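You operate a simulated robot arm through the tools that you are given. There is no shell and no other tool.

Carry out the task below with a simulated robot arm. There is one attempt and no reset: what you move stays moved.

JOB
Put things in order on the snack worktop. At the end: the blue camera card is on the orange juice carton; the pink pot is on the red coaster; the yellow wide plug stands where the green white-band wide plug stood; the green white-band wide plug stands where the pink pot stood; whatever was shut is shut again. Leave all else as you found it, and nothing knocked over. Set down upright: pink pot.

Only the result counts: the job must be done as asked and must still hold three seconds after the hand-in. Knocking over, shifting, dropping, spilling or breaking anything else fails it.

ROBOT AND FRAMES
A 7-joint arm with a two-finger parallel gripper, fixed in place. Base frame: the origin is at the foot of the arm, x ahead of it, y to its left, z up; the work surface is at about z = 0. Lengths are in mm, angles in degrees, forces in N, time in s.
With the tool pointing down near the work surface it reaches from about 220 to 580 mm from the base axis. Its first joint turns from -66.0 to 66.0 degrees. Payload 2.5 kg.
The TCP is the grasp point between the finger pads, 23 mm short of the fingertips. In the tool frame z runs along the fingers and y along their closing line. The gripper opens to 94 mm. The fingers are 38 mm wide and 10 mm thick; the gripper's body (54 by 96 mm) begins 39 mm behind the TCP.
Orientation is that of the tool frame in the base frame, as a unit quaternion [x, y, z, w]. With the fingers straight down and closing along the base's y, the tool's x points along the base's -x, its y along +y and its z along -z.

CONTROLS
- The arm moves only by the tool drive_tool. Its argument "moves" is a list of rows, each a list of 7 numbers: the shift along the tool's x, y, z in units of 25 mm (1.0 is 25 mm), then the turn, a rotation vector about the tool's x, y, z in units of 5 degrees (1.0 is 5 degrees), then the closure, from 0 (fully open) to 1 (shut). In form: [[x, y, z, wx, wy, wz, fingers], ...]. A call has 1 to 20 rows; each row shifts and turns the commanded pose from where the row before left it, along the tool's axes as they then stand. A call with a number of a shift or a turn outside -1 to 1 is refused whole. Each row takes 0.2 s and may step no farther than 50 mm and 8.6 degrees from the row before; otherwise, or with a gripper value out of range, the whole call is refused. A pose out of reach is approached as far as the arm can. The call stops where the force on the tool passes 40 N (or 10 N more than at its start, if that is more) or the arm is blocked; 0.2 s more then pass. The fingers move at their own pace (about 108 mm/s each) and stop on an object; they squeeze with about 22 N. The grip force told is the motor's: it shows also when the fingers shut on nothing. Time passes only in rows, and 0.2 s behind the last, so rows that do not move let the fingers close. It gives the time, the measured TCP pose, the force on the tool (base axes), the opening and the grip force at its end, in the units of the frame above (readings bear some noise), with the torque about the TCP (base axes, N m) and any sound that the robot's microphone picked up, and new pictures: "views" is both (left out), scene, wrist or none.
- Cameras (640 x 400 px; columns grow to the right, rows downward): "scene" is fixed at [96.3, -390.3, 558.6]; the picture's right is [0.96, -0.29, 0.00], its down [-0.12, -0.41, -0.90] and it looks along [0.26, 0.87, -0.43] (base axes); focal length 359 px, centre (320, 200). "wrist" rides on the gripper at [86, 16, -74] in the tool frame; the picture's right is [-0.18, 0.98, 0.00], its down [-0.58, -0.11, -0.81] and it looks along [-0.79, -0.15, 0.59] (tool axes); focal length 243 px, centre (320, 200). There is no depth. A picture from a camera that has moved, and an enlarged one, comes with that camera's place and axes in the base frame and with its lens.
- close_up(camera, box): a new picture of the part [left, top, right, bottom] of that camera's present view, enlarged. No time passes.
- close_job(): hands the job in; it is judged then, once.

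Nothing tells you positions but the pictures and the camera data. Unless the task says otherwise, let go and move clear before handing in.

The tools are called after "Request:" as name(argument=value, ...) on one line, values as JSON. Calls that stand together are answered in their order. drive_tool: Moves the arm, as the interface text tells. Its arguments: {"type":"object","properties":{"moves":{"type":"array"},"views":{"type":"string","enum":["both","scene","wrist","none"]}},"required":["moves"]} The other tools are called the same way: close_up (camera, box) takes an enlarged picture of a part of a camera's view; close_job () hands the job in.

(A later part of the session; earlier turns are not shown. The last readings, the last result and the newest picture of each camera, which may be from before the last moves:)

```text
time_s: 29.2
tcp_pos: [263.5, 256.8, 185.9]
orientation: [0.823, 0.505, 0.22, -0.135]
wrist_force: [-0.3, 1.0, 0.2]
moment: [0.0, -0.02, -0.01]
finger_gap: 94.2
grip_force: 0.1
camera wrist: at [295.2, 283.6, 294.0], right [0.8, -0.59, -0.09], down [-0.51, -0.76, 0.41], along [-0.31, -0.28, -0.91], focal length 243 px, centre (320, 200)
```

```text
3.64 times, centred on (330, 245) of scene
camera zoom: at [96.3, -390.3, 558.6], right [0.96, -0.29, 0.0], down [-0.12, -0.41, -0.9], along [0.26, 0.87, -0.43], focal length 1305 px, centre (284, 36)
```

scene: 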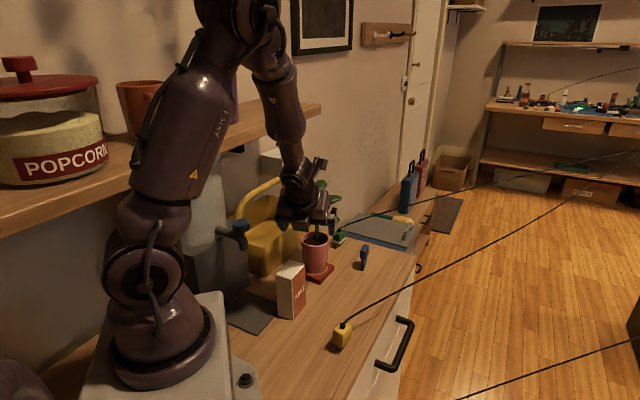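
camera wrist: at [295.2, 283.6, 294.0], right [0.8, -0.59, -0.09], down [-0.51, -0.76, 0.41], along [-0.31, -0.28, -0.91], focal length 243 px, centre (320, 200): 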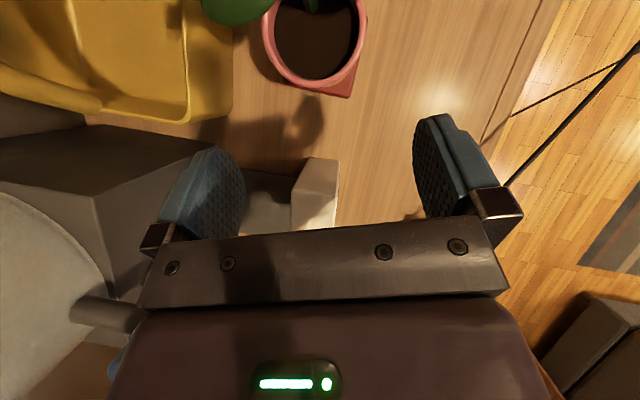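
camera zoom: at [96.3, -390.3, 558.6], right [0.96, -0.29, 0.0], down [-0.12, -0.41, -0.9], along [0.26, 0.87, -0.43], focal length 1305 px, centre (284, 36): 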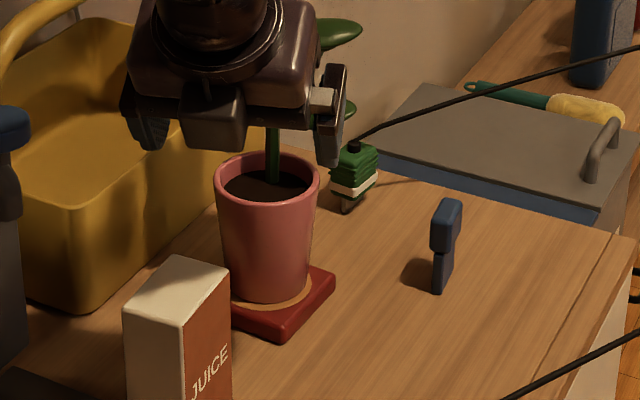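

The pot now stands upright on the coaster. Next is the green plug, which I put at about (401, 429). I'll go up over the plant, straighten the hand, and yaw so the fingers close along the plug's long side.

Request:
drive_tool(moves=[[0.501, 0, -0.863, 0, 0, 0, 0], [0.501, 0, -0.863, 0, 0, 0, 0], [0.501, 0, -0.863, 0, 0, 0, 0], [0.501, 0, -0.863, 0, 0, 0, 0], [0.501, 0, -0.863, 0, 0, 0, 0], [0, 0, 0, 0, -1, 0, 0], [0, 0, 0, 0, -1, 0, 0], [0, 0, 0, 0, -1, 0, 0], [0, 0, 0, 0, -1, 0, 0], [0, 0, 0, 0, -1, 0, 0], [0, 0, 0, 0, -1, 0, 0], [0, 0, 0, 0, 0, -1, 0], [0, 0, 0, 0, 0, -1, 0], [0, 0, 0, 0, 0, -1, 0], [0, 0, 0, 0, 0, -1, 0], [0, 0, 0, 0, 0, -1, 0], [0, 0, 0, 0, 0, -1, 0], [0, 0, 0, 0, 0, -1, 0]], views="none")

Request:
drive_tool(moves=[[0, 0, 0, 0, 0, -0.95, 0], [0, 0, 0, 0, 0, -0.95, 0], [0, 0, 0, 0, 0, -0.95, 0], [0, 0, 0, 0, 0, -0.95, 0], [0, 0, 0, 0, 0, -0.95, 0], [0, 0, 0, 0, 0, -0.95, 0], [0, 0, 0, 0, 0, 0, 0]])

```text
time_s: 33.0
tcp_pos: [263.6, 259.7, 310.0]
orientation: [0.655, 0.755, 0.001, 0.0]
wrist_force: [-0.2, -0.1, -0.3]
moment: [-0.01, 0.01, -0.04]
finger_gap: 93.9
grip_force: 0.0
```

```text
time_s: 34.6
tcp_pos: [263.8, 257.3, 309.2]
orientation: [0.449, 0.893, 0.0, 0.0]
wrist_force: [-0.5, 0.5, 0.2]
moment: [-0.03, 0.02, 0.02]
finger_gap: 93.9
grip_force: 0.1
camera wrist: at [225.1, 337.7, 383.9], right [0.9, 0.44, 0.0], down [0.26, -0.53, 0.81], along [0.35, -0.72, -0.59], focal length 243 px, centre (320, 200)
```

scene: 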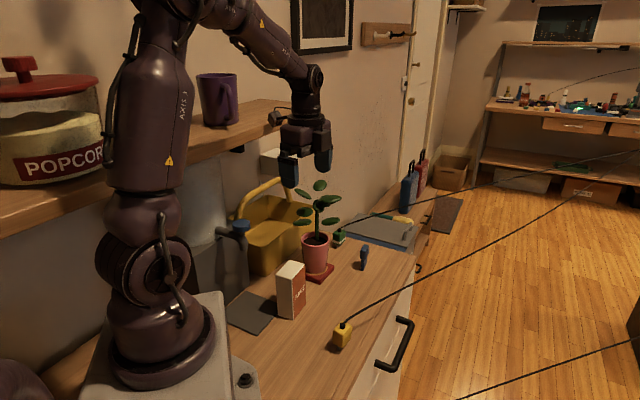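
wrist: 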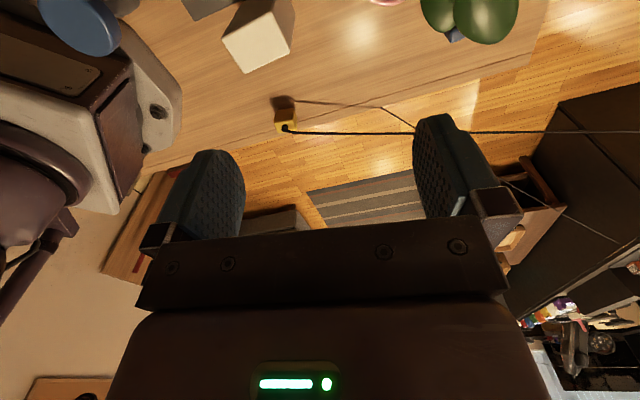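

Request:
drive_tool(moves=[[0.25, 0.93, 0, 0, 0, 0, 0], [0.25, 0.93, 0, 0, 0, 0, 0], [0.25, 0.93, 0, 0, 0, 0, 0], [0.25, 0.93, 0, 0, 0, 0, 0], [0.25, 0.93, 0, 0, 0, 0, 0], [0.25, 0.93, 0, 0, 0, 0, 0], [0.25, 0.93, 0, 0, 0, 0, 0], [0.25, 0.93, 0, 0, 0, 0, 0], [0.25, 0.93, 0, 0, 0, 0, 0], [0, 0, 0, 0, 0, 0, 0]])

```text
time_s: 35.8
tcp_pos: [339.2, 349.8, 309.5]
orientation: [0.451, 0.893, 0.002, 0.003]
wrist_force: [1.8, -1.3, 1.4]
moment: [0.09, 0.15, -0.14]
finger_gap: 94.1
grip_force: 0.1
stopped in row 6: the force on the tool passed its limit at 44 N (the readings are from after the stop); the commanded pose is now the measured one
camera wrist: at [301.6, 429.7, 384.8], right [0.9, 0.43, 0.01], down [0.25, -0.53, 0.81], along [0.35, -0.72, -0.59], focal length 243 px, centre (320, 200)
```

scene: 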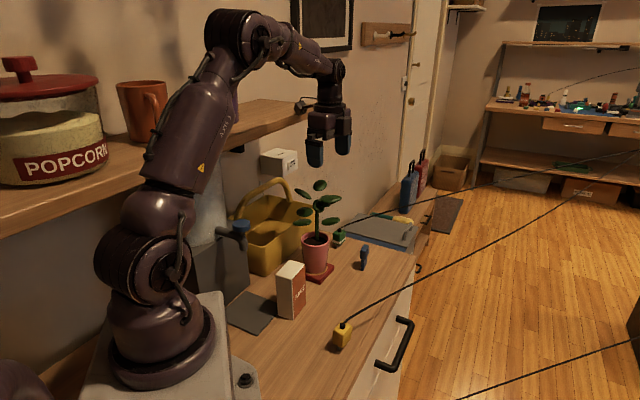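
wrist: 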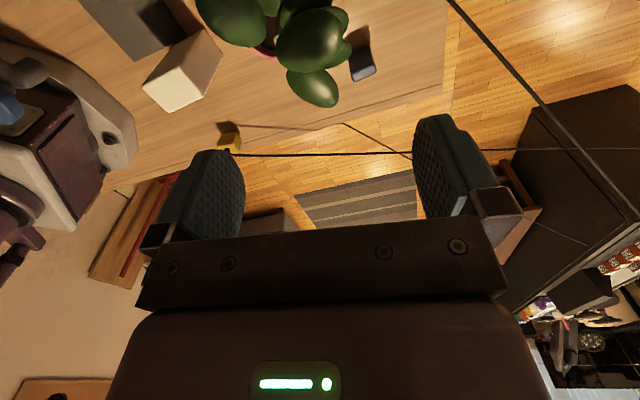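

The camera housing bumped the fixed shelf edge, so I must keep it away from the wall side. I'll back off toward the front and turn the hand 180° so the camera faces the front of the worktop.

Request:
drive_tool(moves=[[-0.845, 0.13, 0, 0, 0, 0, 0], [-0.845, 0.13, 0, 0, 0, 0, 0], [-0.845, 0.13, 0, 0, 0, 0, 0], [-0.845, 0.13, 0, 0, 0, 0, 0], [0, 0, 0, 0, 0, -1, 0], [0, 0, 0, 0, 0, -1, 0], [0, 0, 0, 0, 0, -1, 0], [0, 0, 0, 0, 0, -1, 0], [0, 0, 0, 0, 0, -1, 0], [0, 0, 0, 0, 0, -1, 0], [0, 0, 0, 0, 0, -1, 0], [0, 0, 0, 0, 0, -1, 0], [0, 0, 0, 0, 0, -1, 0], [0, 0, 0, 0, 0, -1, 0], [0, 0, 0, 0, 0, -1, 0], [0, 0, 0, 0, 0, -1, 0], [0, 0, 0, 0, 0, -1, 0], [0, 0, 0, 0, 0, -1, 0]])

Request:
close_up(camera="scene", box=[0, 40, 340, 240])

```text
time_s: 39.6
tcp_pos: [399.9, 290.2, 310.1]
orientation: [-0.143, 0.99, 0.0, 0.002]
wrist_force: [-0.2, -0.4, 0.1]
moment: [0.0, -0.05, -0.02]
finger_gap: 94.0
grip_force: 0.1
camera wrist: at [313.0, 281.8, 384.1], right [-0.1, 0.99, 0.0], down [0.58, 0.06, 0.81], along [0.81, 0.08, -0.59], focal length 243 px, centre (320, 200)
```

scene: 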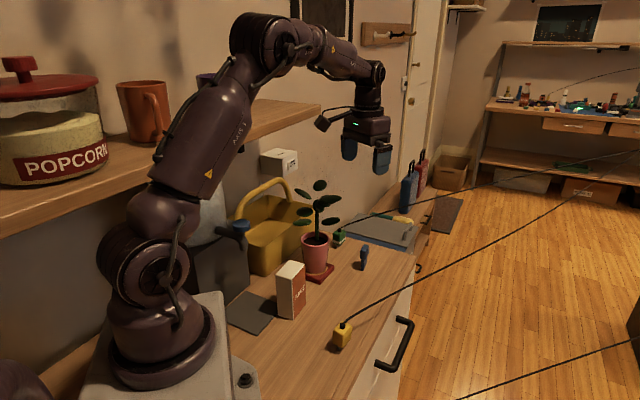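
wrist: 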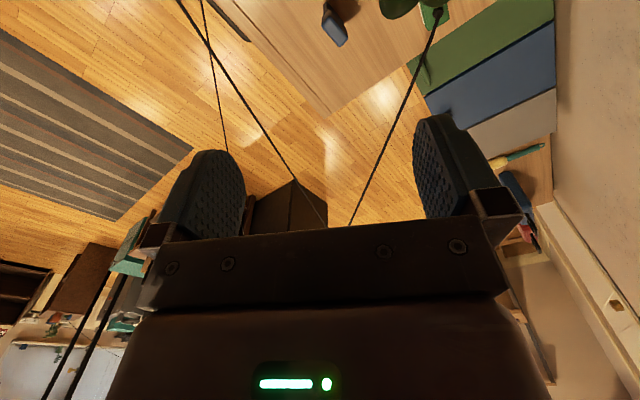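

```text
1.88 times, centred on (170, 140) of scene
camera zoom: at [96.3, -390.3, 558.6], right [0.96, -0.29, 0.0], down [-0.12, -0.41, -0.9], along [0.26, 0.87, -0.43], focal length 675 px, centre (602, 313)
```

zoom: 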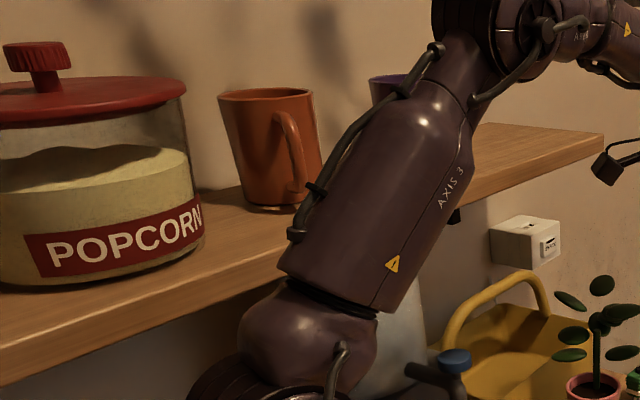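

Request:
close_up(camera="scene", box=[250, 140, 310, 180])

Request:
close_up(camera="wrist", box=[290, 0, 490, 120])

Request:
close_up(camera="scene", box=[345, 235, 385, 275])

```text
10.00 times, centred on (280, 160) of scene
camera zoom: at [96.3, -390.3, 558.6], right [0.96, -0.29, 0.0], down [-0.12, -0.41, -0.9], along [0.26, 0.87, -0.43], focal length 3588 px, centre (720, 600)
```

zoom: 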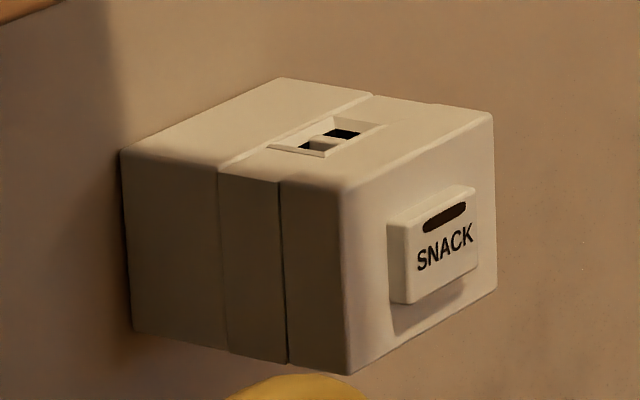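

```text
3.20 times, centred on (390, 60) of wrist
camera zoom: at [313.0, 281.8, 384.1], right [-0.1, 0.99, 0.0], down [0.58, 0.06, 0.81], along [0.81, 0.08, -0.59], focal length 776 px, centre (96, 648)
```

zoom: 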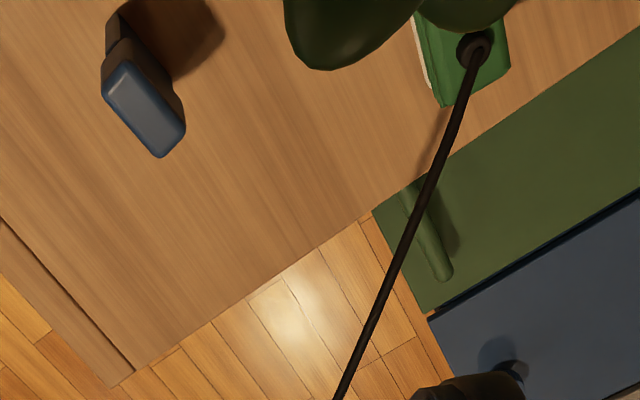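

```text
10.00 times, centred on (365, 255) of scene
camera zoom: at [96.3, -390.3, 558.6], right [0.96, -0.29, 0.0], down [-0.12, -0.41, -0.9], along [0.26, 0.87, -0.43], focal length 3588 px, centre (-130, -350)
```

zoom: 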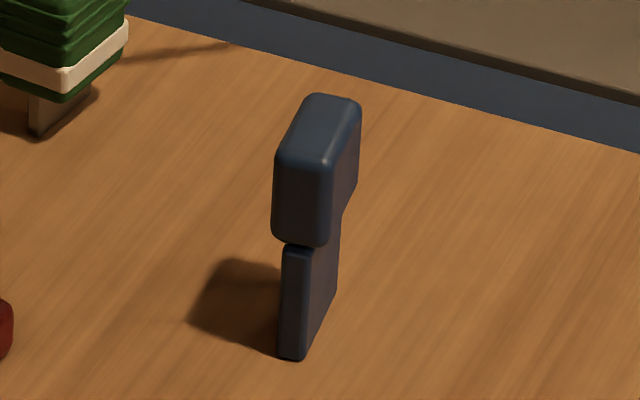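

The blue item is a thin card-like blade with a grip head standing on its edge, so I take it to be the camera card and the drawer can stay shut. I'll now finish turning the hand toward the green plug, whose long axis lies at about 37°.

Request:
drive_tool(moves=[[0, 0, 0, 0, 0, -1, 0], [0, 0, 0, 0, 0, -1, 0], [0, 0, 0, 0, 0, -1, 0], [0, 0, 0, 0, 0, -1, 0], [0, 0, 0, 0, 0, -1, 0], [0, 0, 0, 0, 0, -1, 0], [0, 0, 0, 0, 0, -1, 0], [0, 0, 0, 0, 0, -1, 0], [0, 0, 0, 0, 0, -1, 0], [0, 0, 0, 0, 0, -1, 0], [0, 0, 0, 0, 0, -1, 0], [0, 0, 0, 0, 0, -1, 0], [0, 0, 0, 0, 0, -1, 0], [0, 0, 0, 0, 0, -1, 0], [0, 0, 0, 0, 0, -1, 0], [0, 0, 0, 0, 0, -1, 0], [0, 0, 0, 0, 0, -1, 0], [0, 0, 0, 0, 0, -1, 0], [0, 0, 0, 0, 0, -1, 0], [0, 0, 0, 0, 0, 0, 0]])

```text
time_s: 43.8
tcp_pos: [398.6, 289.2, 310.1]
orientation: [0.827, -0.562, 0.001, -0.002]
wrist_force: [0.2, 0.3, 0.3]
moment: [0.0, -0.02, 0.01]
finger_gap: 93.8
grip_force: 0.1
camera wrist: at [416.1, 203.6, 384.4], right [-0.98, -0.19, -0.01], down [-0.12, 0.58, 0.81], along [-0.15, 0.79, -0.59], focal length 243 px, centre (320, 200)
```

scene: 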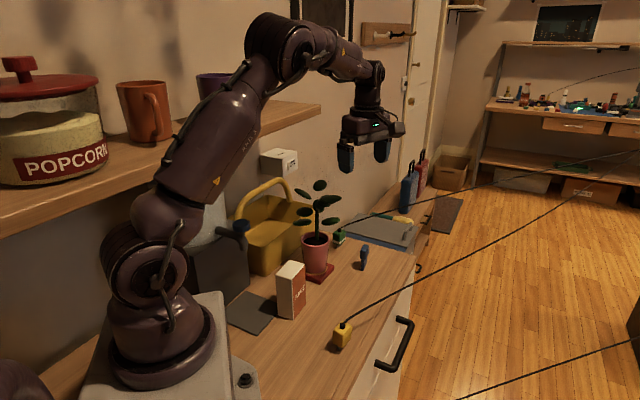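
wrist: 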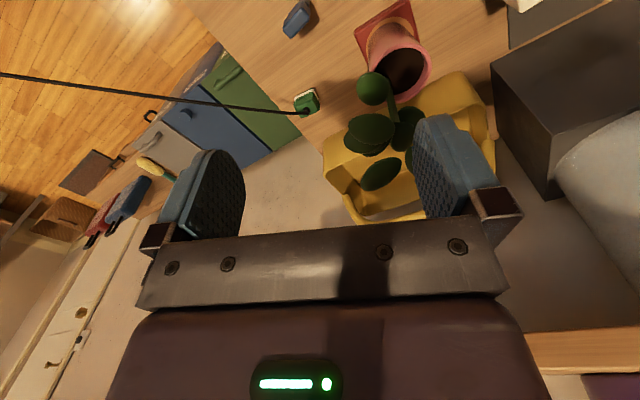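

Request:
close_up(camera="wrist", box=[270, 70, 340, 130])

Request:
close_up(camera="wrist", box=[260, 0, 340, 60])

```text
6.67 times, centred on (305, 100) of wrist
camera zoom: at [416.1, 203.6, 384.4], right [-0.98, -0.19, -0.01], down [-0.12, 0.58, 0.81], along [-0.15, 0.79, -0.59], focal length 1618 px, centre (420, 867)
```

zoom: 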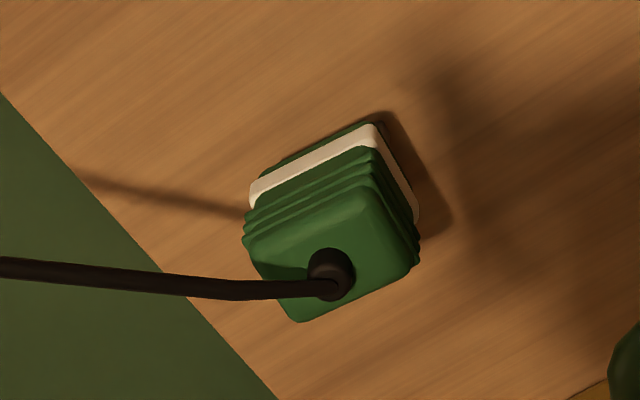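

```text
6.67 times, centred on (300, 30) of wrist
camera zoom: at [416.1, 203.6, 384.4], right [-0.98, -0.19, -0.01], down [-0.12, 0.58, 0.81], along [-0.15, 0.79, -0.59], focal length 1618 px, centre (453, 1333)
```

zoom: 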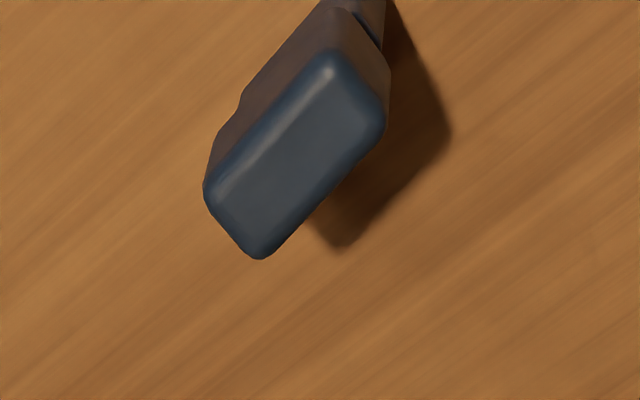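

Request:
drive_tool(moves=[[0, 0, 0, 0, 0, -0.92, 0], [0, 0, 0, 0, 0, -0.92, 0], [0, 0, 0, 0, 0, -0.92, 0], [0, 0, 0, 0, 0, -0.92, 0], [-0.911, -0.682, 0, 0, 0, 0, 0], [-0.911, -0.682, 0, 0, 0, 0, 0], [-0.911, -0.682, 0, 0, 0, 0, 0], [-0.911, -0.682, 0, 0, 0, 0, 0], [-0.911, -0.682, 0, 0, 0, 0, 0], [0, 0, 0.9, 0, 0, 0, 0], [0, 0, 0.9, 0, 0, 0, 0], [0, 0, 0.9, 0, 0, 0, 0], [0, 0, 0.9, 0, 0, 0, 0], [0, 0, 0.9, 0, 0, 0, 0], [0, 0, 0.9, 0, 0, 0, 0], [0, 0, 0, 0, 0, 0, 0]])

```text
time_s: 47.2
tcp_pos: [391.0, 428.3, 173.6]
orientation: [0.906, -0.424, 0.002, -0.002]
wrist_force: [-0.1, 0.0, 0.0]
moment: [-0.02, 0.03, -0.01]
finger_gap: 94.1
grip_force: 0.1
out of reach, approached as far as the arm can: row 9
camera wrist: at [433.8, 351.6, 248.6], right [-0.87, -0.49, -0.01], down [-0.29, 0.51, 0.81], along [-0.39, 0.71, -0.59], focal length 243 px, centre (320, 200)
```

scene: 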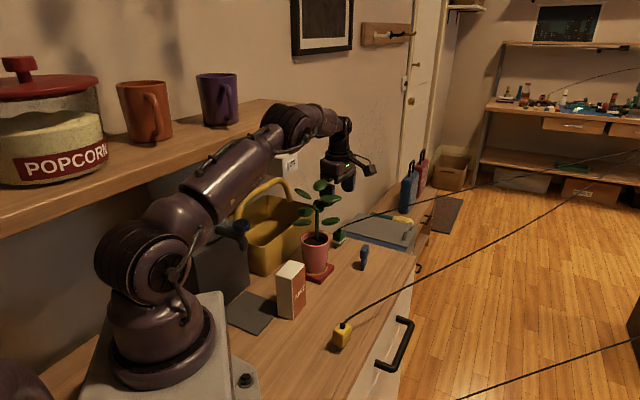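
wrist: 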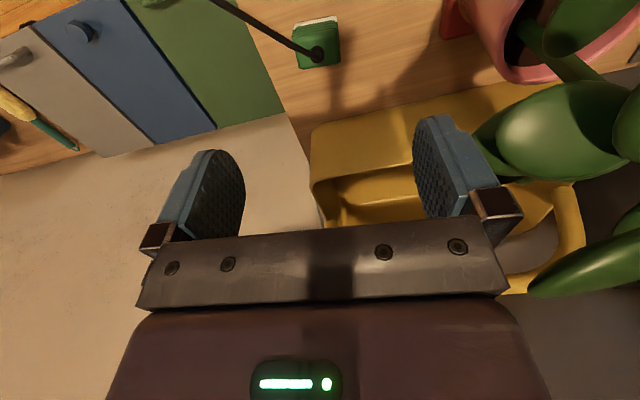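

Request:
close_up(camera="wrist", box=[270, 0, 370, 90])

Request:
close_up(camera="scene", box=[290, 130, 400, 260])

```text
4.44 times, centred on (320, 45) of wrist
camera zoom: at [433.8, 351.6, 248.6], right [-0.87, -0.49, -0.01], down [-0.29, 0.51, 0.81], along [-0.39, 0.71, -0.59], focal length 1078 px, centre (320, 889)
```

zoom: 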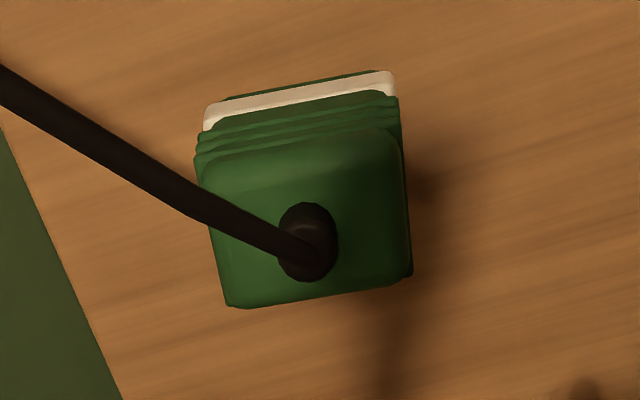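

```text
3.08 times, centred on (345, 195) of scene
camera zoom: at [96.3, -390.3, 558.6], right [0.96, -0.29, 0.0], down [-0.12, -0.41, -0.9], along [0.26, 0.87, -0.43], focal length 1104 px, centre (243, 215)
```

zoom: 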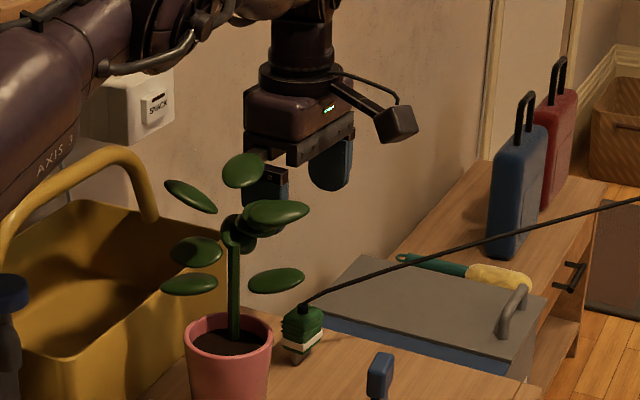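

The green plug's centre is about (394.5, 426), with its long axis at 36.5°. I'll align the hand and descend around it in stages.

Request:
drive_tool(moves=[[0, -0.06, 0, 0, 0, 0.68, 0], [0, 0, 0.9, 0, 0, 0, 0], [0, 0, 0.9, 0, 0, 0, 0], [0, 0, 0.9, 0, 0, 0, 0], [0, 0, 0.9, 0, 0, 0, 0], [0, 0, 0, 0, 0, 0, 0]])

```text
time_s: 48.6
tcp_pos: [390.5, 430.3, 84.3]
orientation: [0.892, -0.451, 0.002, -0.002]
wrist_force: [-0.3, 0.3, 0.0]
moment: [-0.03, 0.01, 0.0]
finger_gap: 94.2
grip_force: 0.1
camera wrist: at [430.0, 351.5, 159.2], right [-0.9, -0.44, -0.01], down [-0.26, 0.53, 0.81], along [-0.35, 0.73, -0.59], focal length 243 px, centre (320, 200)
```

scene: 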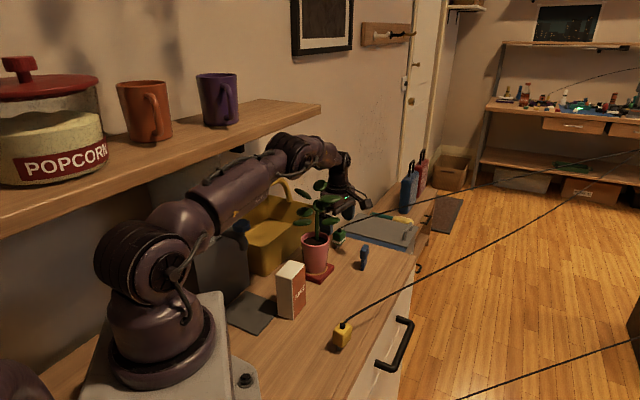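
wrist: 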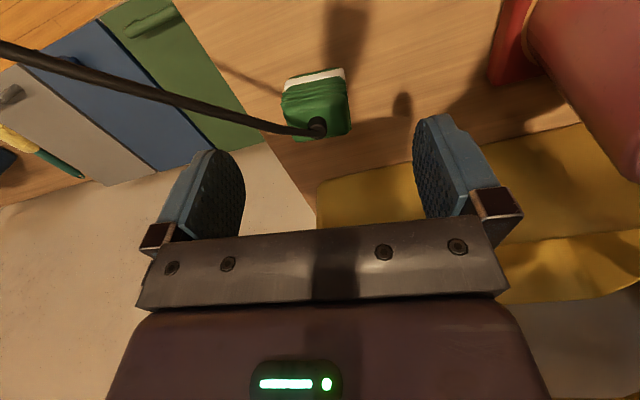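

Request:
drive_tool(moves=[[0.08, 0, 0.72, 0, 0, 0, 0], [0, 0, 0.72, 0, 0, 0, 0], [0, 0, 0.73, 0, 0, 0, 0], [0, 0, 0, 0, 0, 0, 0]])

```text
time_s: 49.6
tcp_pos: [392.8, 430.3, 30.8]
orientation: [0.893, -0.451, 0.002, -0.001]
wrist_force: [0.5, -0.6, -0.2]
moment: [-0.01, 0.01, -0.01]
finger_gap: 93.9
grip_force: 0.1
camera wrist: at [432.2, 351.0, 105.5], right [-0.9, -0.44, -0.01], down [-0.26, 0.53, 0.81], along [-0.35, 0.73, -0.59], focal length 243 px, centre (320, 200)
```

scene: 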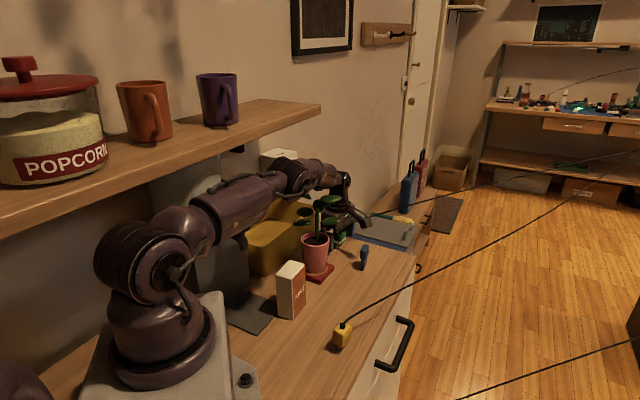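
wrist: 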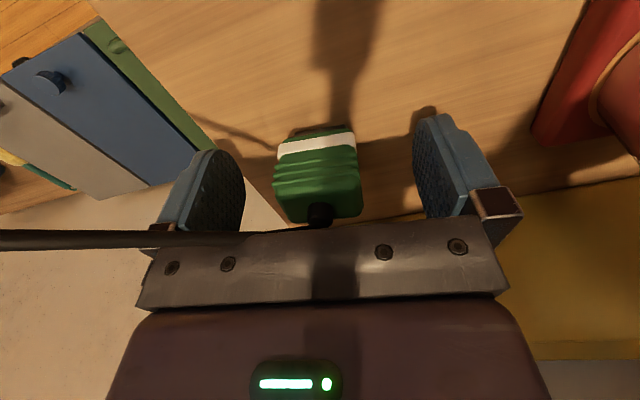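

Request:
drive_tool(moves=[[0, 0, 0, 0, 0, 0, 0.4], [0, 0, 0, 0, 0, 0, 0.8], [0, 0, 0, 0, 0, 0, 1], [0, 0, 0, 0, 0, 0, 1], [0, 0, 0, 0, 0, 0, 1]])

```text
time_s: 50.8
tcp_pos: [393.6, 429.9, 32.9]
orientation: [0.892, -0.452, 0.002, -0.002]
wrist_force: [-0.4, -0.1, 0.6]
moment: [0.01, 0.04, -0.01]
finger_gap: 33.4
grip_force: 21.7
camera wrist: at [432.2, 351.0, 105.7], right [-0.9, -0.43, -0.01], down [-0.26, 0.53, 0.81], along [-0.35, 0.73, -0.59], focal length 243 px, centre (320, 200)
```

scene: 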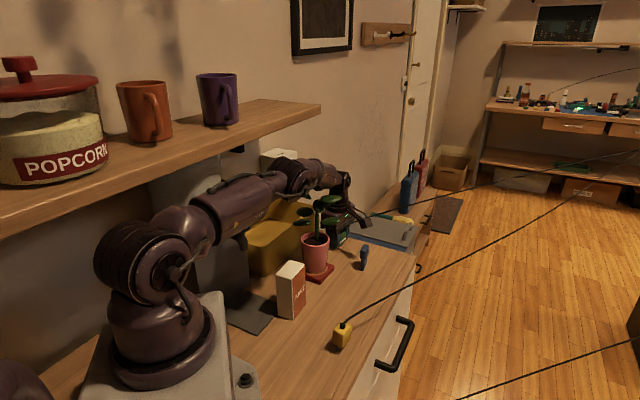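
wrist: 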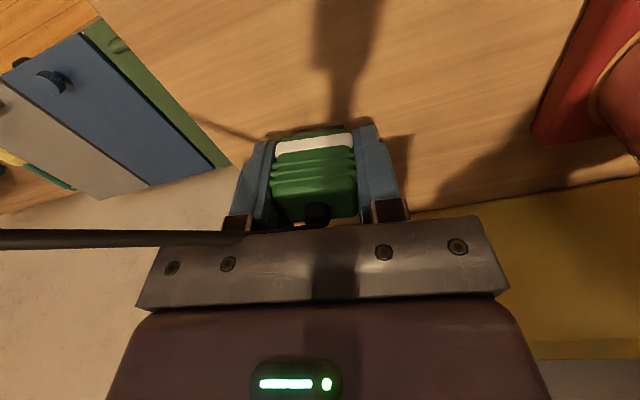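

I have the green plug held at a 33 mm gap. I'll lift it straight up above the plant's height and watch the force in case the cord pulls.

Request:
drive_tool(moves=[[0, 0, -0.3, 0, 0, 0, 1], [0, 0, -0.7, 0, 0, 0, 1], [0, 0, -1, 0, 0, 0, 1], [0, 0, -1, 0, 0, 0, 1], [0, 0, 0, 0, 0, 0, 1]])

```text
time_s: 52.0
tcp_pos: [393.0, 428.0, 107.4]
orientation: [0.893, -0.451, 0.002, -0.002]
wrist_force: [-0.9, 0.5, -0.3]
moment: [0.0, -0.03, 0.0]
finger_gap: 33.6
grip_force: 22.1
camera wrist: at [431.9, 350.2, 181.6], right [-0.9, -0.43, -0.01], down [-0.26, 0.53, 0.81], along [-0.35, 0.73, -0.59], focal length 243 px, centre (320, 200)
```

scene: 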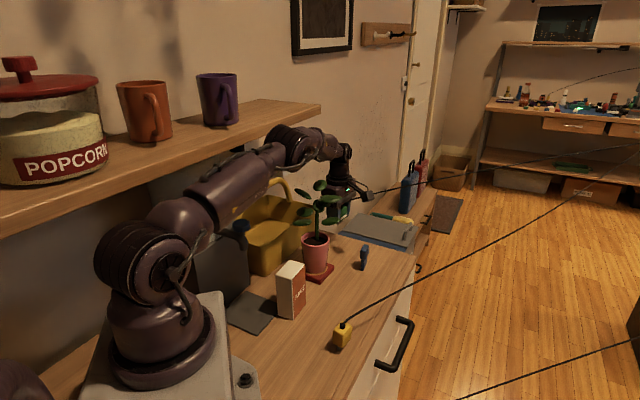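
wrist: 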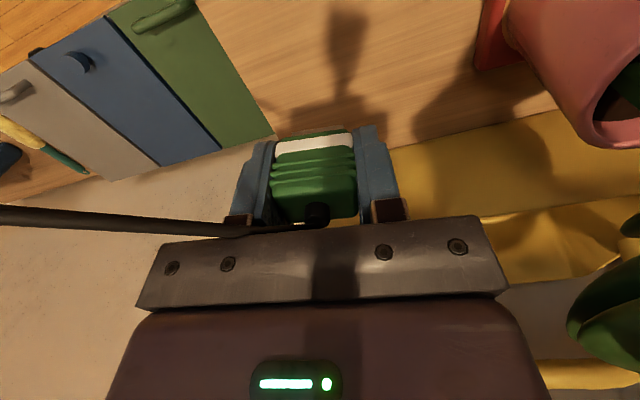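

Request:
drive_tool(moves=[[0, 0, -1, 0, 0, 0, 1], [0, 0, -1, 0, 0, 0, 1], [0, 0, -1, 0, 0, 0, 1], [0, 0, -1, 0, 0, 0, 1], [0, 0, -1, 0, 0, 0, 1], [0, 0, -1, 0, 0, 0, 1], [0, 0, -1, 0, 0, 0, 1], [0, 0, 0, 0, 0, 0, 1]], views="scene")

```text
time_s: 53.8
tcp_pos: [389.6, 426.9, 282.0]
orientation: [0.893, -0.45, 0.003, -0.002]
wrist_force: [-0.5, -1.1, -0.2]
moment: [0.0, 0.02, -0.02]
finger_gap: 33.3
grip_force: 22.3
```

scene: 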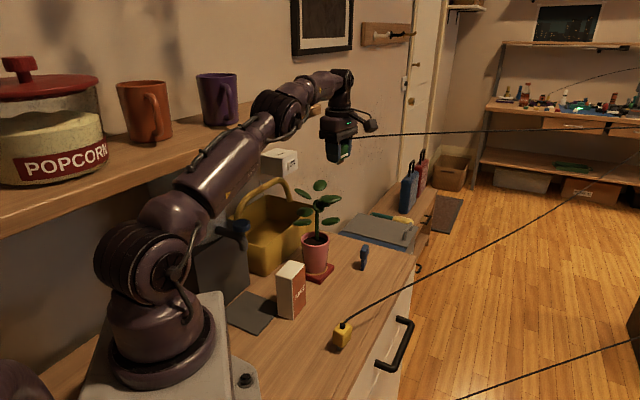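

Request:
drive_tool(moves=[[0.737, 0.676, 0, 0, 0, 0, 1], [0.737, 0.676, 0, 0, 0, 0, 1], [0.737, 0.676, 0, 0, 0, 0, 1], [0.737, 0.676, 0, 0, 0, 0, 1], [0.737, 0.676, 0, 0, 0, 0, 1], [0.737, 0.676, 0, 0, 0, 0, 1], [0.737, 0.676, 0, 0, 0, 0, 1], [0.737, 0.676, 0, 0, 0, 0, 1], [0.737, 0.676, 0, 0, 0, 0, 1], [0, 0, 0, 0, 0, 0, 1]])

```text
time_s: 56.0
tcp_pos: [369.8, 205.8, 279.7]
orientation: [0.892, -0.451, 0.002, -0.001]
wrist_force: [-0.4, 1.3, -0.4]
moment: [-0.01, 0.02, -0.04]
finger_gap: 33.5
grip_force: 21.9
camera wrist: at [408.4, 126.8, 354.1], right [-0.9, -0.44, -0.01], down [-0.26, 0.53, 0.81], along [-0.35, 0.73, -0.59], focal length 243 px, centre (320, 200)
```

scene: 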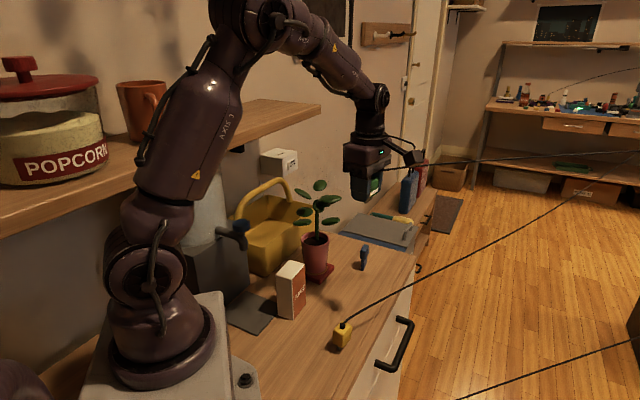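
wrist: 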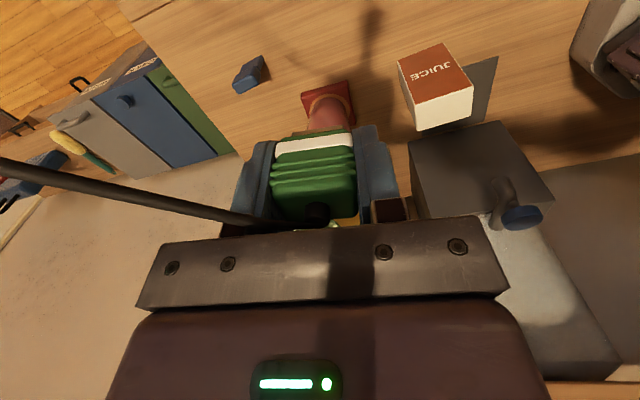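

Request:
drive_tool(moves=[[0, 0.195, 0.94, 0, 0, 0, 1], [0, 0, 0.94, 0, 0, 0, 1], [0, 0, 0.94, 0, 0, 0, 1], [0, 0, 0.94, 0, 0, 0, 1], [0, 0, 0.94, 0, 0, 0, 1], [0, 0, 0.94, 0, 0, 0, 1], [0, 0, 0.94, 0, 0, 0, 1], [0, 0, 0.94, 0, 0, 0, 1], [0, 0, 0.6, 0, 0, 0, 1], [0, 0, 0.4, 0, 0, 0, 1], [0, 0, 0, 0, 0, 0, 1]])

```text
time_s: 58.4
tcp_pos: [366.6, 203.6, 66.1]
orientation: [0.893, -0.45, 0.002, -0.002]
wrist_force: [0.6, 0.5, 0.5]
moment: [0.05, -0.03, 0.01]
finger_gap: 33.3
grip_force: 21.8
camera wrist: at [404.6, 124.4, 140.2], right [-0.9, -0.43, -0.01], down [-0.26, 0.53, 0.81], along [-0.35, 0.73, -0.59], focal length 243 px, centre (320, 200)
```

scene: 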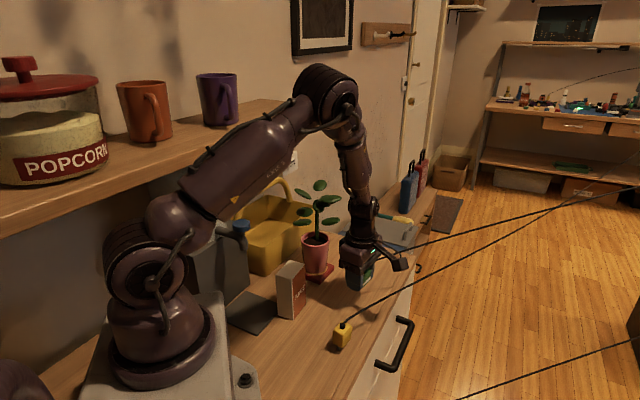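
wrist: 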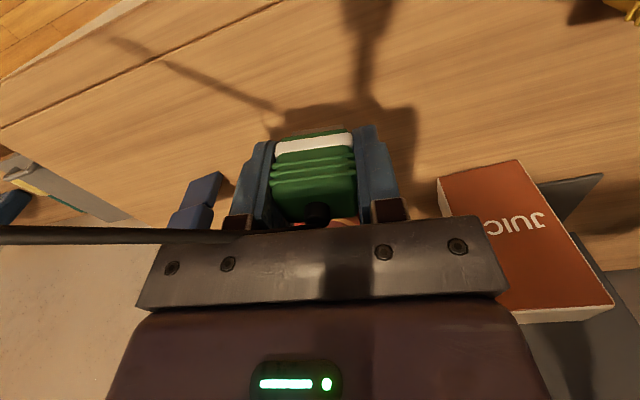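

Request:
drive_tool(moves=[[0, 0, 0.5, 0, 0, 0, 1], [0, 0, 0.5, 0, 0, 0, 1], [0, 0, 0.2, 0, 0, 0, 1], [0, 0, 0, 0, 0, 0, 1]], views="none")

```text
time_s: 59.4
tcp_pos: [364.3, 202.5, 34.8]
orientation: [0.892, -0.451, 0.002, -0.003]
wrist_force: [-0.5, 0.8, -0.1]
moment: [-0.03, 0.05, -0.03]
finger_gap: 33.6
grip_force: 21.9
```

Request:
drive_tool(moves=[[0, 0, 0.06, 0, 0, 0, 1], [0, 0, 0, 0, 0, 0, 1]], views="none")

Request:
drive_tool(moves=[[0, 0, 0.04, 0, 0, 0, 1], [0, 0, 0, 0, 0, 0, 1]], views="both")

```text
time_s: 60.0
tcp_pos: [365.0, 202.9, 34.5]
orientation: [0.893, -0.45, 0.002, -0.002]
wrist_force: [0.3, 0.1, -0.6]
moment: [0.0, 0.01, -0.01]
finger_gap: 33.8
grip_force: 22.3
```

```text
time_s: 60.6
tcp_pos: [364.1, 202.4, 34.6]
orientation: [0.892, -0.452, 0.002, -0.002]
wrist_force: [-0.3, -0.3, 0.2]
moment: [-0.02, 0.05, 0.04]
finger_gap: 33.6
grip_force: 22.1
camera wrist: at [403.0, 123.6, 107.9], right [-0.9, -0.43, -0.01], down [-0.26, 0.53, 0.81], along [-0.35, 0.73, -0.59], focal length 243 px, centre (320, 200)
```

scene: 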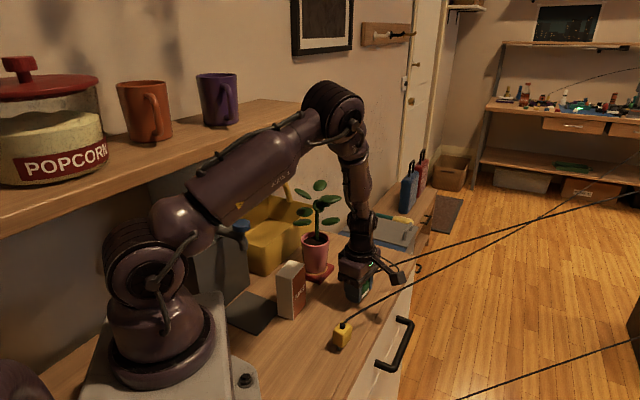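
wrist: 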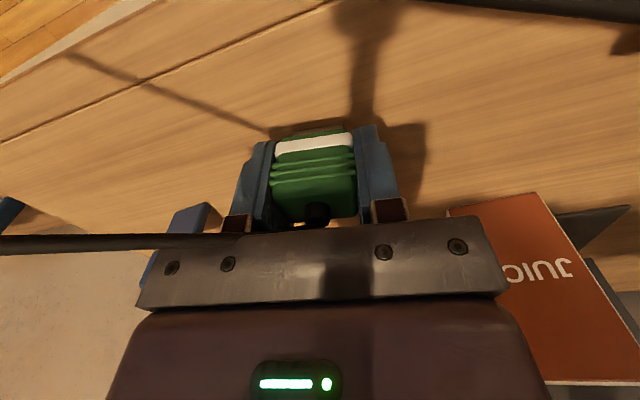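

Request:
drive_tool(moves=[[0, 0, 0.06, 0, 0, 0, 1], [0, 0, 0, 0, 0, 0, 1], [0, 0, 0, 0, 0, 0, 1]], views="none")

```text
time_s: 61.4
tcp_pos: [365.3, 203.0, 32.5]
orientation: [0.893, -0.451, 0.003, -0.002]
wrist_force: [-0.1, 0.1, -0.4]
moment: [0.02, 0.0, 0.01]
finger_gap: 33.4
grip_force: 22.4
```

Request:
drive_tool(moves=[[0, 0, 0.04, 0, 0, 0, 1], [0, 0, 0, 0, 0, 0, 1], [0, 0, 0, 0, 0, 0, 1]], views="none")

Request:
close_up(camera="scene", box=[325, 240, 400, 310])

```text
time_s: 62.2
tcp_pos: [365.0, 202.1, 31.5]
orientation: [0.892, -0.451, 0.001, -0.002]
wrist_force: [0.6, 0.2, 0.3]
moment: [0.01, 0.01, -0.01]
finger_gap: 33.4
grip_force: 21.9
```

```text
5.71 times, centred on (362, 275) of scene
camera zoom: at [96.3, -390.3, 558.6], right [0.96, -0.29, 0.0], down [-0.12, -0.41, -0.9], along [0.26, 0.87, -0.43], focal length 2050 px, centre (77, -229)
```

zoom: 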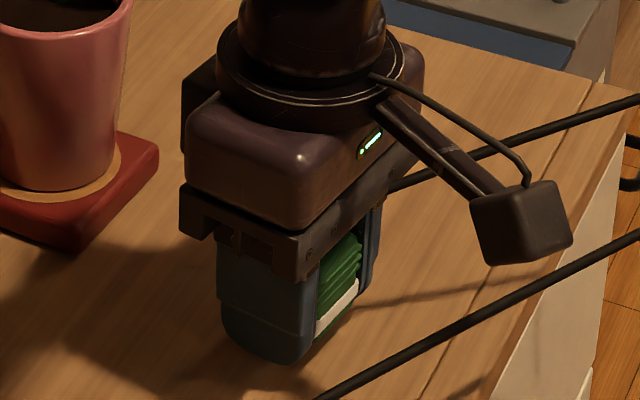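

Request:
drive_tool(moves=[[0, 0, 0.04, 0, 0, 0, 1], [0, 0, 0, 0, 0, 0, 1], [0, 0, 0, 0, 0, 0, 1]], views="none")

```text
time_s: 63.0
tcp_pos: [364.5, 202.6, 30.8]
orientation: [0.893, -0.451, 0.003, -0.002]
wrist_force: [-0.4, -1.6, 5.4]
moment: [-0.1, 0.06, -0.02]
finger_gap: 33.5
grip_force: 22.1
```

Request:
drive_tool(moves=[[0, 0, -0.01, 0, 0, 0, 0.6], [0, 0, 0, 0, 0, 0, 0.5], [0, 0, 0, 0, 0, 0, 0.4], [0, 0, 0, 0, 0, 0, 0.2], [0, 0, 0, 0, 0, 0, 0.2]])

Request:
close_up(camera="wrist", box=[240, 100, 420, 240])

```text
time_s: 64.2
tcp_pos: [364.9, 201.8, 32.3]
orientation: [0.893, -0.45, 0.002, -0.002]
wrist_force: [0.4, 0.1, -0.3]
moment: [-0.04, 0.01, -0.02]
finger_gap: 75.1
grip_force: 0.1
camera wrist: at [402.7, 123.8, 106.4], right [-0.9, -0.43, -0.01], down [-0.26, 0.53, 0.81], along [-0.35, 0.73, -0.59], focal length 243 px, centre (320, 200)
```

scene: 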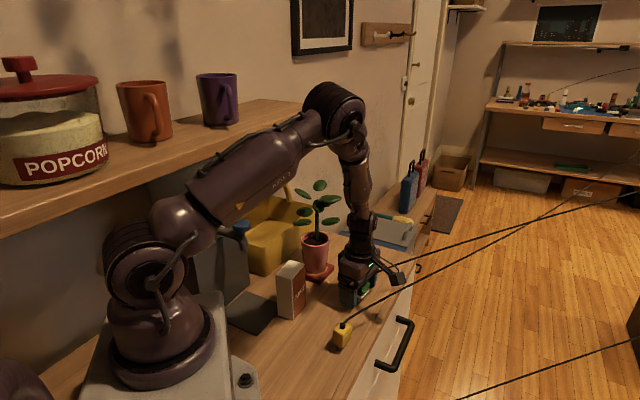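
wrist: 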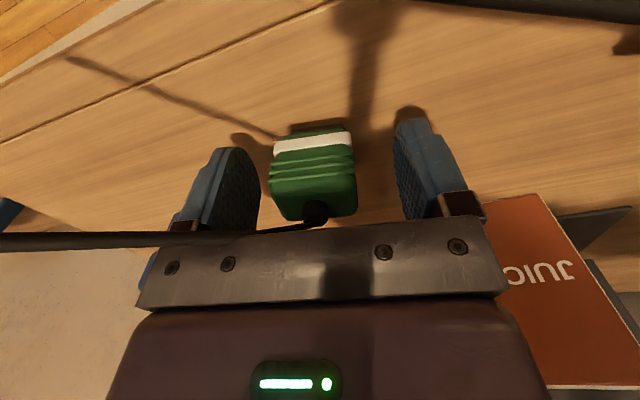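

```text
2.86 times, centred on (330, 170) of wrist
camera zoom: at [402.7, 123.8, 106.4], right [-0.9, -0.43, -0.01], down [-0.26, 0.53, 0.81], along [-0.35, 0.73, -0.59], focal length 693 px, centre (291, 286)
```

zoom: 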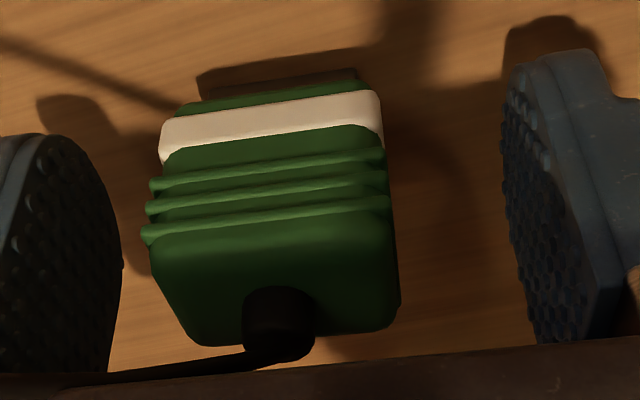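

Request:
drive_tool(moves=[[0, 0, 0, 0, 0, 0, 0], [0, 0, -0.3, 0, 0, 0, 0], [0, 0, -0.6, 0, 0, 0, 0], [0, 0, -0.8, 0, 0, 0, 0], [0, 0, -0.8, 0, 0, 0, 0], [0, 0, -0.8, 0, 0, 0, 0]])

Request:
close_up(camera="scene", box=[325, 240, 400, 310])

```text
time_s: 65.6
tcp_pos: [364.0, 202.5, 113.5]
orientation: [0.893, -0.451, 0.002, -0.002]
wrist_force: [0.3, 0.1, -1.0]
moment: [-0.02, 0.01, -0.02]
finger_gap: 94.1
grip_force: 0.1
camera wrist: at [401.6, 123.0, 187.7], right [-0.9, -0.44, -0.01], down [-0.26, 0.53, 0.81], along [-0.35, 0.73, -0.59], focal length 243 px, centre (320, 200)
```

scene: 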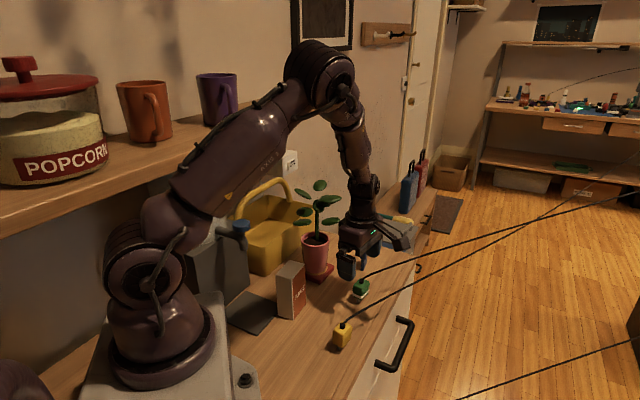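
wrist: 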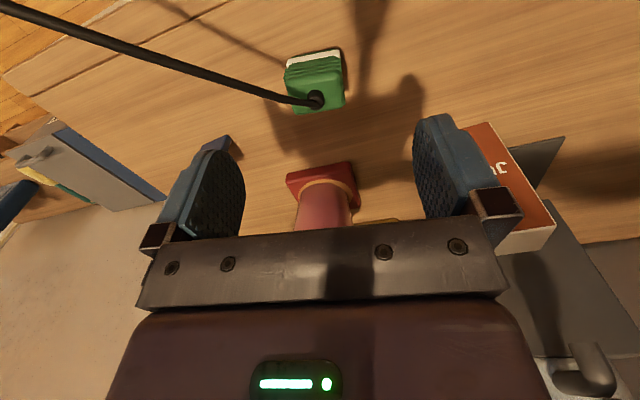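

```text
5.71 times, centred on (362, 275) of scene
camera zoom: at [96.3, -390.3, 558.6], right [0.96, -0.29, 0.0], down [-0.12, -0.41, -0.9], along [0.26, 0.87, -0.43], focal length 2050 px, centre (77, -229)
```

zoom: 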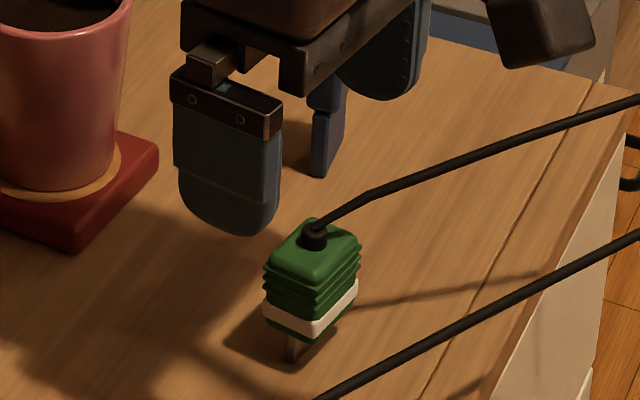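

The green plug stands upright where the pot was. The yellow plug's cord leaves along its long axis at about 22°, so I'll grip it across its narrow faces with the camera on the cord side, well above the cord. First I'll go there and turn the hand.

Request:
drive_tool(moves=[[0.226, 0.804, -0.8, 0, 0, 0, 0], [0.226, 0.804, -0.8, 0, 0, 0, 0], [0.226, 0.804, -0.8, 0, 0, 0, 0], [0.226, 0.804, -0.8, 0, 0, 0, 0], [0.226, 0.804, -0.8, 0, 0, 0, 0], [0, 0, 0, 0, 0, 1, 0], [0, 0, 0, 0, 0, 1, 0], [0, 0, 0, 0, 0, 1, 0], [0, 0, 0, 0, 0, 1, 0], [0, 0, 0, 0, 0, 1, 0], [0, 0, 0, 0, 0, 1, 0], [0, 0, 0, 0, 0, 1, 0], [0, 0, 0, 0, 0, 1, 0], [0, 0, 0, 0, 0, 1, 0], [0, 0, 0, 0, 0, 1, 0], [0, 0, 0, 0, 0, 1, 0], [0, 0, 0, 0, 0, 1, 0], [0, 0, 0, 0, 0, 1, 0], [0, 0, 0, 0, 0, 1, 0], [0, 0, 0, 0, 0, 1, 0]], views="none")

Request:
drive_tool(moves=[[0, 0, 0, 0, 0, 1, 0], [0, 0, 0, 0, 0, 1, 0], [0, 0, 0, 0, 0, 1, 0], [0, 0, 0, 0, 0, 1, 0], [0, 0, 0, 0, 0, 1, 0], [0, 0, 0, 0, 0, 1, 0], [0, 0, 0, 0, 0, 1, 0], [0, 0, 0, 0, 0, 1, 0], [0, 0, 0, 0, 0, 1, 0], [0, 0, 0, 0, 0, 1, 0], [0, 0, 0, 0, 0, 1, 0], [0, 0, 0, 0, 0, 1, 0], [0, 0, 0, 0, 0, 1, 0], [0, 0, 0, 0, 0, 1, 0], [0, 0, 0, 0, 0, 1, 0], [0, 0, 0, 0, 0, 1, 0], [0, 0, 0, 0, 0, 1, 0], [0, 0, 0, 0, 0, 1, 0], [0, 0, 0, 0, 0, 1, 0]], views="both")

```text
time_s: 69.8
tcp_pos: [298.9, 120.4, 212.9]
orientation: [-0.432, 0.902, 0.0, 0.003]
wrist_force: [0.3, 0.2, 0.2]
moment: [0.01, 0.02, -0.02]
finger_gap: 94.0
grip_force: 0.0
```

```text
time_s: 73.8
tcp_pos: [298.6, 119.8, 212.4]
orientation: [0.372, 0.928, 0.003, 0.001]
wrist_force: [-0.4, -0.5, 0.1]
moment: [0.0, -0.03, 0.01]
finger_gap: 94.0
grip_force: 0.1
camera wrist: at [248.3, 191.9, 287.3], right [0.81, 0.58, 0.01], down [0.34, -0.48, 0.81], along [0.47, -0.65, -0.59], focal length 243 px, centre (320, 200)
```

scene: 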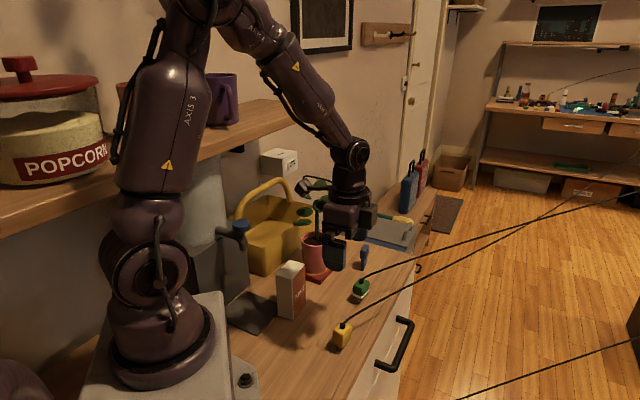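
wrist: 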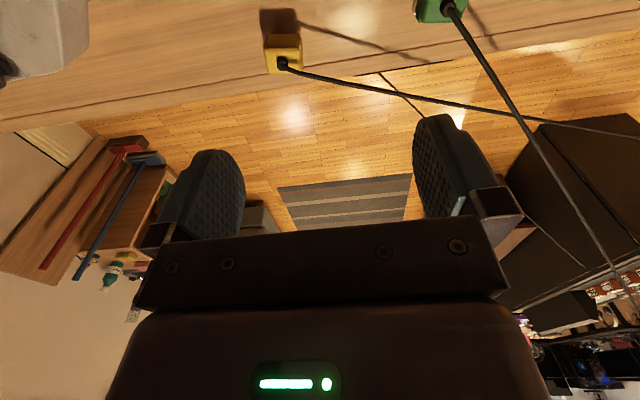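

Request:
close_up(camera="wrist", box=[240, 0, 340, 90])

Request:
close_up(camera="wrist", box=[380, 0, 500, 60])

```text
4.44 times, centred on (290, 45) of wrist
camera zoom: at [248.3, 191.9, 287.3], right [0.81, 0.58, 0.01], down [0.34, -0.48, 0.81], along [0.47, -0.65, -0.59], focal length 1078 px, centre (453, 889)
```

zoom: 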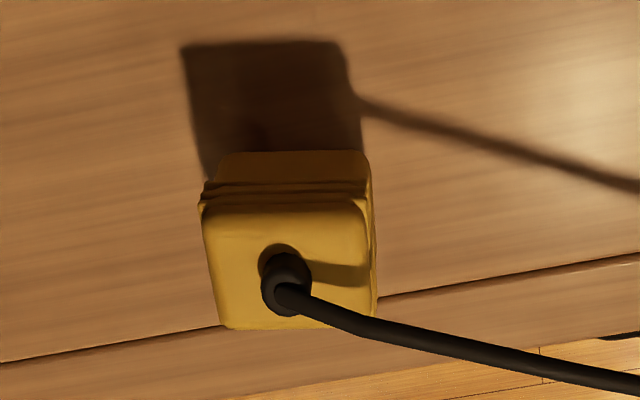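

```text
5.33 times, centred on (440, 30) of wrist
camera zoom: at [248.3, 191.9, 287.3], right [0.81, 0.58, 0.01], down [0.34, -0.48, 0.81], along [0.47, -0.65, -0.59], focal length 1294 px, centre (-320, 1107)
```

zoom: 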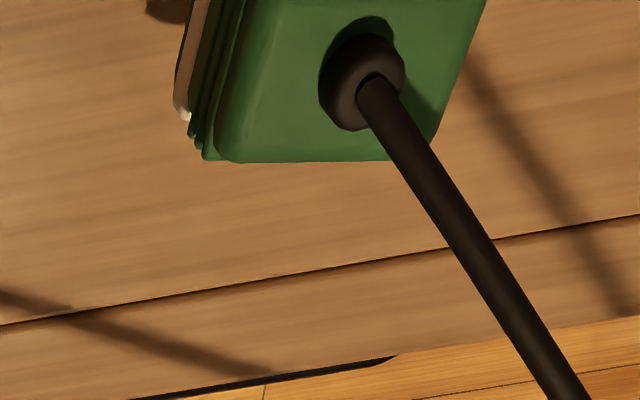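

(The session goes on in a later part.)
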